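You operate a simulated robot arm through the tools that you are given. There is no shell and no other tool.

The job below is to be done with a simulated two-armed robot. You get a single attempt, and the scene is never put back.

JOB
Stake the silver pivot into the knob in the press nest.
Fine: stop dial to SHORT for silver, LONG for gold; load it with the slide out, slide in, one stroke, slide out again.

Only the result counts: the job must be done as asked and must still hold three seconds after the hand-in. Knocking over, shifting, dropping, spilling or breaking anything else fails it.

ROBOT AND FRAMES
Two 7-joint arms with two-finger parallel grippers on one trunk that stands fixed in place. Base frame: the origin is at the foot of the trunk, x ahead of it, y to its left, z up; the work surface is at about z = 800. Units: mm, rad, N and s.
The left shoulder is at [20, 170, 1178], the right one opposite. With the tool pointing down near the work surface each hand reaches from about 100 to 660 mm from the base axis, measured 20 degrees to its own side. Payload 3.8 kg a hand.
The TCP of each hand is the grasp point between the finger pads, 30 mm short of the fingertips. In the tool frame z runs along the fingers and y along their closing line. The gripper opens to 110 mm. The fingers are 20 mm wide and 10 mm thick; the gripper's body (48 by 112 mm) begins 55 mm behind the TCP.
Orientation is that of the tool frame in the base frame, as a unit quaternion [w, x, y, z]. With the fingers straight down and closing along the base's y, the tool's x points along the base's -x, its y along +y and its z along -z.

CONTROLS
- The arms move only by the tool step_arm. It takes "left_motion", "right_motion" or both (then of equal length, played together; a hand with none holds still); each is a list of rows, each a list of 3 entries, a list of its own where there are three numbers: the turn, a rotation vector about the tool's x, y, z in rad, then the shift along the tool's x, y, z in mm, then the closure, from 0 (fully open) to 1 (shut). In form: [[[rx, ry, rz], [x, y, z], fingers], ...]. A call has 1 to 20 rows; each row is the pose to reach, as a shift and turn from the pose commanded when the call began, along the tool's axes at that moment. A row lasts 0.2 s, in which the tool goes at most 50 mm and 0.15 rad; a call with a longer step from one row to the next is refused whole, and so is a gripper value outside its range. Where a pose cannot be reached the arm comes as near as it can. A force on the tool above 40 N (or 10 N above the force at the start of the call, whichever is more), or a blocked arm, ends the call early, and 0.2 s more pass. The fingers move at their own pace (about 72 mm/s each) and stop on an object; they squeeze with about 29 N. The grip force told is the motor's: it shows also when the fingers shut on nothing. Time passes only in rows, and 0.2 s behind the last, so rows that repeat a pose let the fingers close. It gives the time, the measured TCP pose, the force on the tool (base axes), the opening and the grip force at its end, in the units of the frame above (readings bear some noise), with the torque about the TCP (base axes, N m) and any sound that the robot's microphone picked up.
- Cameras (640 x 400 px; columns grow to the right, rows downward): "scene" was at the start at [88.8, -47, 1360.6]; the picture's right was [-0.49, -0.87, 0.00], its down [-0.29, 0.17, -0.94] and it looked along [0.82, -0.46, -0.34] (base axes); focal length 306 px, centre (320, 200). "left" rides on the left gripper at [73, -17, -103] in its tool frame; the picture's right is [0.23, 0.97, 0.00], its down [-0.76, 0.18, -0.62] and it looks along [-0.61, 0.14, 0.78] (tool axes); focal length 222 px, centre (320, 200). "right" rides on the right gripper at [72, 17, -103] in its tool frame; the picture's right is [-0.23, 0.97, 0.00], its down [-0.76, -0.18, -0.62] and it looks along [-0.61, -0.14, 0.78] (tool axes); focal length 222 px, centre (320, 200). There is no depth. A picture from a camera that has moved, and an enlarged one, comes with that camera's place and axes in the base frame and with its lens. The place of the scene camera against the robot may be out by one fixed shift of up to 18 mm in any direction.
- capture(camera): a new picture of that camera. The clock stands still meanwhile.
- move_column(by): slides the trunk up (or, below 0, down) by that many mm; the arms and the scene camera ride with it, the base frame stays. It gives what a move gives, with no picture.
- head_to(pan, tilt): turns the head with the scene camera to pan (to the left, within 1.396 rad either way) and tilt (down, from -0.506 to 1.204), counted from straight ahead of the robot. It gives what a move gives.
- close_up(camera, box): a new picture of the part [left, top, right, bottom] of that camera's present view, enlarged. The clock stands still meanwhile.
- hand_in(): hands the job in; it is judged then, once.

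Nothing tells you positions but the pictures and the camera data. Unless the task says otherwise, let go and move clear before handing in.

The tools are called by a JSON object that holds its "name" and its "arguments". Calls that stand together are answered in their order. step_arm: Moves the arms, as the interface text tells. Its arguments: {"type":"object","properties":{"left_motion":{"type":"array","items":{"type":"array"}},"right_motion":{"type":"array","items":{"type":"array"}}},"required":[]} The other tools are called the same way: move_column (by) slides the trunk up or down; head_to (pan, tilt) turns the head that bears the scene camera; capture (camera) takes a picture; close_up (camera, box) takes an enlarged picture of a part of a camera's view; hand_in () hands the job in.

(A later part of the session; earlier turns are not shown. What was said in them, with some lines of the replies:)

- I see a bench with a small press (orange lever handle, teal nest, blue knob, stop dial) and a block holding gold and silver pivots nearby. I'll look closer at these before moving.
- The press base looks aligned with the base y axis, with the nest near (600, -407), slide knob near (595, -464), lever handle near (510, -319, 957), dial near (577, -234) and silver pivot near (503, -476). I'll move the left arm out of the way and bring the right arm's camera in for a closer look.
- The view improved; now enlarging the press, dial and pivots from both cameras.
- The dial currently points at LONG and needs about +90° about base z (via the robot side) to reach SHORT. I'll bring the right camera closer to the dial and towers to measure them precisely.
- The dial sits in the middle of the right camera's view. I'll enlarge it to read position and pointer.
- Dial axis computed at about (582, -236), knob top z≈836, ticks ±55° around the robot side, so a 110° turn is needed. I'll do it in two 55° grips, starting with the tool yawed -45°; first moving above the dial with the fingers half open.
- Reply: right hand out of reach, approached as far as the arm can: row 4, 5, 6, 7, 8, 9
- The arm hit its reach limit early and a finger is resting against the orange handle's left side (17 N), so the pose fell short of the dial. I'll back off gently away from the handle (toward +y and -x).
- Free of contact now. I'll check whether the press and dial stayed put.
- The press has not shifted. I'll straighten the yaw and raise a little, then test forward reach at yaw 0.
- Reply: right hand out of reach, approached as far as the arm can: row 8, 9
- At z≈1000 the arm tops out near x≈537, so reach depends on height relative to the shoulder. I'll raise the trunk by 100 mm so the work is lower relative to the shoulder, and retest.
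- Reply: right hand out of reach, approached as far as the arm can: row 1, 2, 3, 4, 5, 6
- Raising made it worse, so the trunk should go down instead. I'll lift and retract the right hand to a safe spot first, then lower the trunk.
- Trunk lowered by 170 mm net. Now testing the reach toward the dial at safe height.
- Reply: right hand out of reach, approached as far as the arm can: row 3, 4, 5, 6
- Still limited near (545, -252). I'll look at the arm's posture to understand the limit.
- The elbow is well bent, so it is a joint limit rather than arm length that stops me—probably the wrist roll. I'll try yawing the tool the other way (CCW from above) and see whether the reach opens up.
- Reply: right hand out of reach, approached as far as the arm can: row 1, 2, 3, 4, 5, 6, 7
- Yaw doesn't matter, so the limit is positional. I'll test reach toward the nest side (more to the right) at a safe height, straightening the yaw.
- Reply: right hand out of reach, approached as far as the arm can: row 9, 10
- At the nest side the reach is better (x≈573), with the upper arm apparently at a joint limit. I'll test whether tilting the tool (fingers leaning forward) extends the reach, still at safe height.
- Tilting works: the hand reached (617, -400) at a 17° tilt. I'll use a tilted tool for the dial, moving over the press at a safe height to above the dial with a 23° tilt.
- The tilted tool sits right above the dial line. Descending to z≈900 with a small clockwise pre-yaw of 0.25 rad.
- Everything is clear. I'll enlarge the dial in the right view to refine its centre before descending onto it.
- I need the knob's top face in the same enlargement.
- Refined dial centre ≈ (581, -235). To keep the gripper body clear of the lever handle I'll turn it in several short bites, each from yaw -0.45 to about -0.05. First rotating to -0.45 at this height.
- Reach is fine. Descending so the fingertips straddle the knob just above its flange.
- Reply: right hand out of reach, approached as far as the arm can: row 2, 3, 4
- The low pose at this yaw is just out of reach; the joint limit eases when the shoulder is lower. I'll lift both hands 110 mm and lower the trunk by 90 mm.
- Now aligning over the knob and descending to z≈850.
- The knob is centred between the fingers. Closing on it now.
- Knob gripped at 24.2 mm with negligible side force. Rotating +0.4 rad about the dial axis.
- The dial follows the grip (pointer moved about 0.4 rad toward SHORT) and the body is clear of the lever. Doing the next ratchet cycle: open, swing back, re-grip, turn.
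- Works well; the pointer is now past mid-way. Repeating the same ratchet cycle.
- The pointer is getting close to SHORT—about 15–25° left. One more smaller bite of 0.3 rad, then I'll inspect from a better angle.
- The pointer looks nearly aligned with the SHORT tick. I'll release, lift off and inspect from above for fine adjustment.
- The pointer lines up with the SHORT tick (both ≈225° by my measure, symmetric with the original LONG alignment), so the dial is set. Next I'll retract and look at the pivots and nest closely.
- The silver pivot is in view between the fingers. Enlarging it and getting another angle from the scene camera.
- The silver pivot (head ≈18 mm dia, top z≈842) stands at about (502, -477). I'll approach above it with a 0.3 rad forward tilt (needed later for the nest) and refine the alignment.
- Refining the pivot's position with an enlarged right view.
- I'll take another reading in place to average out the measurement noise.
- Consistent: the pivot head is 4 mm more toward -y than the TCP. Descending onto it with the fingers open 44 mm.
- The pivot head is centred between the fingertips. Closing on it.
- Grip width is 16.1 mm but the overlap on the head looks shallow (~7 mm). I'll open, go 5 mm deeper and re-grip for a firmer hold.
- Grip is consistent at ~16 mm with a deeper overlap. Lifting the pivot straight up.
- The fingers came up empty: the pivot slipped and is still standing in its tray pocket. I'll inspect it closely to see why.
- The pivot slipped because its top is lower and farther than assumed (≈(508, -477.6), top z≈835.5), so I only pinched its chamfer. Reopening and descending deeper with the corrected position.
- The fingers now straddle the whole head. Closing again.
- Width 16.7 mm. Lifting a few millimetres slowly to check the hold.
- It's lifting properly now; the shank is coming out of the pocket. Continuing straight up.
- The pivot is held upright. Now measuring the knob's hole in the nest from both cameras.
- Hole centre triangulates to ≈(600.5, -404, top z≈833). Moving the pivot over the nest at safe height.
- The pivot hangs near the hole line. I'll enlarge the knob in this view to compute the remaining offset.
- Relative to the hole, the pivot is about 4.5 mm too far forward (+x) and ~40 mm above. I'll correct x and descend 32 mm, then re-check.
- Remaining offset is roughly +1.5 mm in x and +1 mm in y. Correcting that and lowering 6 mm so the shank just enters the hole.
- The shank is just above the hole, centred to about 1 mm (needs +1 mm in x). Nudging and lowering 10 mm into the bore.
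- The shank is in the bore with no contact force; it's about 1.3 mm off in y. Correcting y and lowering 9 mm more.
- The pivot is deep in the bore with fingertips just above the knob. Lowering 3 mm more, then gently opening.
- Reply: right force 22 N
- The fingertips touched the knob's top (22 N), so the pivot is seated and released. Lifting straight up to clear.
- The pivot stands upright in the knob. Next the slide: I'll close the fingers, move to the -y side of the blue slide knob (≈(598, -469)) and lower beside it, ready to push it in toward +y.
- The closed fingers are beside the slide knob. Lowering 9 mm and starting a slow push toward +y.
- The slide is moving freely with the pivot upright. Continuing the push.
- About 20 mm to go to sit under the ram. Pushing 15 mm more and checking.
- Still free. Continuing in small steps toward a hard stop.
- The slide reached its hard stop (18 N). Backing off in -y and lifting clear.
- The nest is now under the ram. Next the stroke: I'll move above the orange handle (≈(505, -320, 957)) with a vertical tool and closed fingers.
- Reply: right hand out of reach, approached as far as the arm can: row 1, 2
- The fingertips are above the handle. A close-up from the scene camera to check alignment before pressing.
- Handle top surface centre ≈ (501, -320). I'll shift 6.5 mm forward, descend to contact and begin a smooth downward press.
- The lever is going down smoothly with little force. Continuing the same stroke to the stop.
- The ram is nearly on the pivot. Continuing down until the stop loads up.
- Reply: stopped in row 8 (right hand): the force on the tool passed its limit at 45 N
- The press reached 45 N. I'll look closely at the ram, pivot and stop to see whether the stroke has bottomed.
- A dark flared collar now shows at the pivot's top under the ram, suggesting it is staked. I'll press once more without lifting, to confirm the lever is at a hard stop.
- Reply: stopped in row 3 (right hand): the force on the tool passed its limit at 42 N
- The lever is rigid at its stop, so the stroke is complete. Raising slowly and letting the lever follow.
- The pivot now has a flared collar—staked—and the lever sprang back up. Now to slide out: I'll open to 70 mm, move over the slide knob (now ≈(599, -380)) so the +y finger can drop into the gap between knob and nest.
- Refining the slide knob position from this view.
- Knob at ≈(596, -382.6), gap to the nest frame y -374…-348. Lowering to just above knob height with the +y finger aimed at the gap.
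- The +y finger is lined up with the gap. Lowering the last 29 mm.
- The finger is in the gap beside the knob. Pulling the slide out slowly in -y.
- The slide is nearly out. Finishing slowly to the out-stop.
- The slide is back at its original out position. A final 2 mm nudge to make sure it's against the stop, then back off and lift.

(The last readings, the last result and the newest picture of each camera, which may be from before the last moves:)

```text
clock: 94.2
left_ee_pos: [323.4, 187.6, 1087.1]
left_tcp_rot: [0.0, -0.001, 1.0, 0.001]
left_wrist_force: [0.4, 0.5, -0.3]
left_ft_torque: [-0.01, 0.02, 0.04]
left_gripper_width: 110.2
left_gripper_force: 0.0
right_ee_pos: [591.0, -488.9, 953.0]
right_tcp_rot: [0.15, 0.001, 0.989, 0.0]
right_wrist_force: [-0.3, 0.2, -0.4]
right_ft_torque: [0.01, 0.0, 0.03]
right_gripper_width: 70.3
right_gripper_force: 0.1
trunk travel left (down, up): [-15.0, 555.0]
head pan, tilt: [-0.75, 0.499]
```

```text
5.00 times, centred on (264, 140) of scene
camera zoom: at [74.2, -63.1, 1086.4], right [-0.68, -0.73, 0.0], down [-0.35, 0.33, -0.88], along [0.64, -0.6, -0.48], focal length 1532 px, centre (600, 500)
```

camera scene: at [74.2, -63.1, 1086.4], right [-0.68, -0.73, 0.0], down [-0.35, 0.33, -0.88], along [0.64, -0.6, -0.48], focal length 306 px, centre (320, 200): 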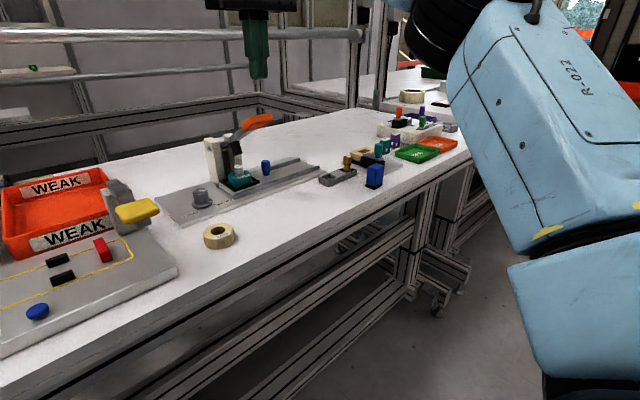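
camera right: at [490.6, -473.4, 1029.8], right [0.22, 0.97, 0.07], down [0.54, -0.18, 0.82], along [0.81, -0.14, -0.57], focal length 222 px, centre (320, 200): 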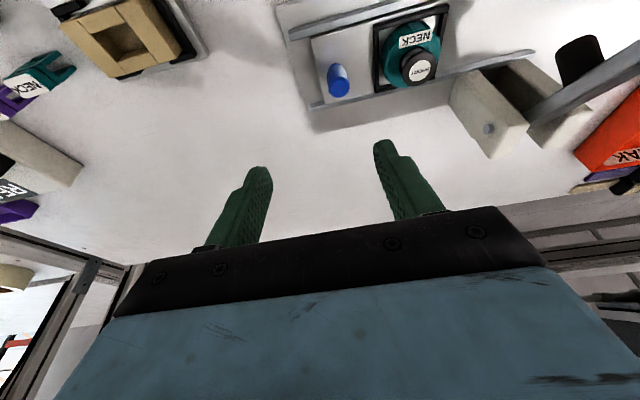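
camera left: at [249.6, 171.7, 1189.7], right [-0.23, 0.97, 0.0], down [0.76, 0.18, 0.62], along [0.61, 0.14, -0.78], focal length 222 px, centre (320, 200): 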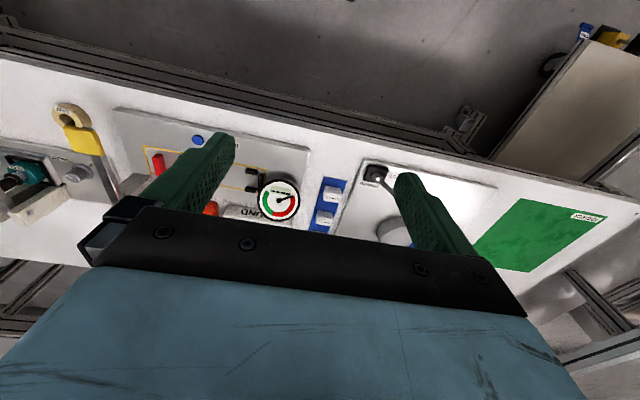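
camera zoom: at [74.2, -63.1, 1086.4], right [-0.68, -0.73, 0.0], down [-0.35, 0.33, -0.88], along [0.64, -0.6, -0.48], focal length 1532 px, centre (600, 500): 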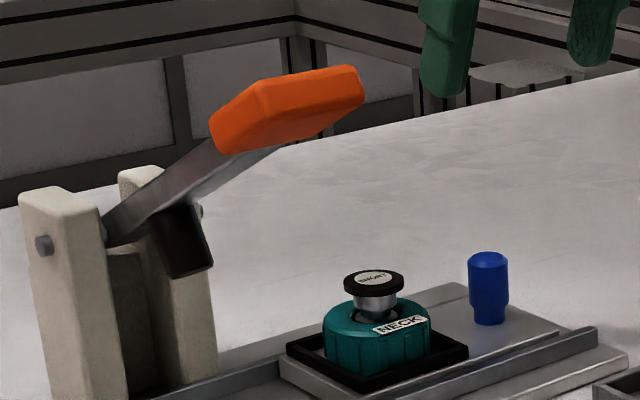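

All in place: slide out, staked pivot in the knob. I'll retreat the right arm clear and do a final check of the whole scene.

{"name": "step_arm", "arguments": {"right_motion": [[[0, 0.1, 0], [33.8, 0, -26.1], 0.36], [[0, 0.2, 0], [66.1, 0, -57], 0.36], [[0, 0.3, 0], [96.9, 10, -92.8], 0.36], [[0, 0.3, 0], [129.2, 20, -123.7], 0.36], [[0, 0.3, 0], [129.2, 20, -123.7], 0.36]]}}

{"name": "head_to", "arguments": {"pan": -0.55, "tilt": 0.6}}

{"name": "capture", "arguments": {"camera": "scene"}}

{"name": "close_up", "arguments": {"camera": "scene", "box": [220, 80, 412, 200]}}

{"name": "capture", "arguments": {"camera": "right"}}

```text
clock: 95.5
left_ee_pos: [323.1, 186.6, 1086.8]
left_tcp_rot: [0.001, -0.001, 1.0, 0.0]
left_wrist_force: [-0.1, 0.6, -0.2]
left_ft_torque: [-0.01, 0.0, -0.01]
left_gripper_width: 110.0
left_gripper_force: 0.0
right_ee_pos: [429.4, -468.8, 1027.7]
right_tcp_rot: [0.002, 0.001, 1.0, 0.001]
right_wrist_force: [-0.6, -0.8, 0.3]
right_ft_torque: [0.02, -0.01, -0.01]
right_gripper_width: 70.4
right_gripper_force: 0.1
trunk travel left (down, up): [-15.0, 555.0]
head pan, tilt: [-0.75, 0.499]
```

```text
clock: 96.2
left_ee_pos: [323.7, 188.3, 1087.0]
left_tcp_rot: [-0.001, -0.001, 1.0, 0.0]
left_wrist_force: [0.2, 0.6, -0.9]
left_ft_torque: [-0.01, 0.02, -0.02]
left_gripper_width: 109.9
left_gripper_force: 0.0
right_ee_pos: [429.4, -469.7, 1027.6]
right_tcp_rot: [0.0, 0.001, 1.0, 0.0]
right_wrist_force: [-0.2, 0.2, 0.9]
right_ft_torque: [0.01, 0.04, -0.01]
right_gripper_width: 70.3
right_gripper_force: 0.0
trunk travel left (down, up): [-15.0, 555.0]
head pan, tilt: [-0.55, 0.6]
```

```text
taken
camera scene: at [83.0, -47.3, 1077.3], right [-0.52, -0.85, 0.0], down [-0.48, 0.3, -0.83], along [0.7, -0.43, -0.56], focal length 306 px, centre (320, 200)
```

scene: 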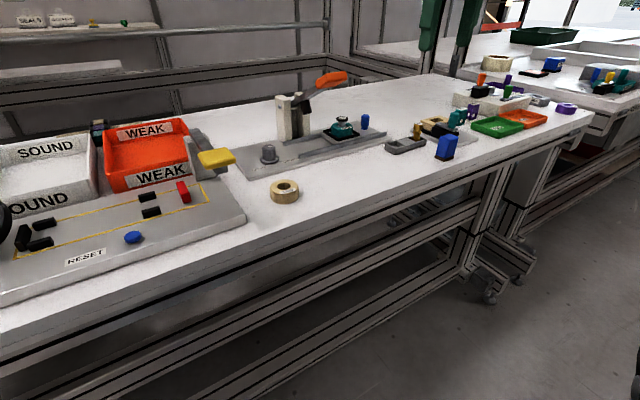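

```text
3.33 times, centred on (316, 140) of scene
camera zoom: at [83.0, -47.3, 1077.3], right [-0.52, -0.85, 0.0], down [-0.48, 0.3, -0.83], along [0.7, -0.43, -0.56], focal length 1021 px, centre (333, 400)
```

zoom: 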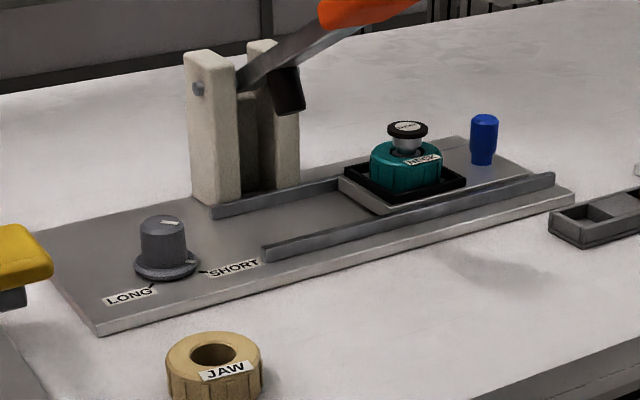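

```text
taken
camera right: at [357.1, -452.5, 1131.5], right [0.23, 0.97, 0.0], down [0.76, -0.18, 0.62], along [0.61, -0.14, -0.78], focal length 222 px, centre (320, 200)
```

right: 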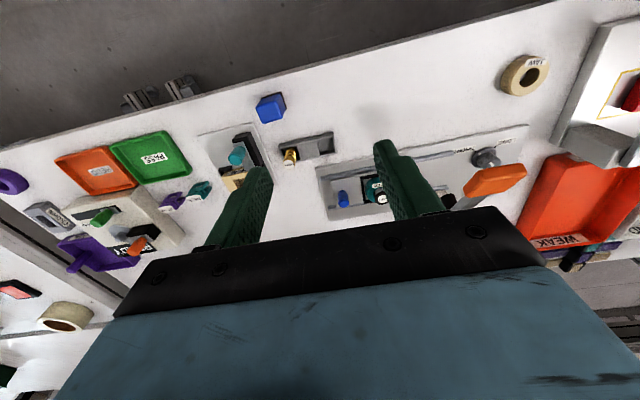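

The pivot is staked in the knob, the dial points at SHORT, the slide is out, the lever is up and both hands are clear. The rest of the bench looks undisturbed, so I'm handing in.

{"name": "hand_in", "arguments": {}}

```text
The job is handed in.
```

The silver pivot is staked into the NECK knob in the press nest, and I've handed the job in. No verdict has come back yet.

- **Dial:** turned from LONG to SHORT. In the pictures the pointer lines up with the SHORT tick to within a few degrees.
- **Loading:** with the slide out, the pivot went upright into the knob. The first pick slipped off the pivot's top edge and left it standing in its tray. The second grip, deeper on the head, held.
- **Slide and stroke:** the slide went in to its stop. I pressed the lever once until it was rigid at about 45 N, and it sprang back up on its own. The pivot then showed a dark flared collar at its top, which I took as the sign it is staked.
- **Slide out:** the slide is back at its original out position, with the knob and staked pivot in the nest.
- **Contact:** early on, a finger pushed the side of the lever handle at about 17 N. The press did not shift. In the final picture nothing else on the bench looked disturbed.

Both hands are open and clear of the work. The trunk is 260 mm below where it started, because the right arm could not reach the press at its original height.
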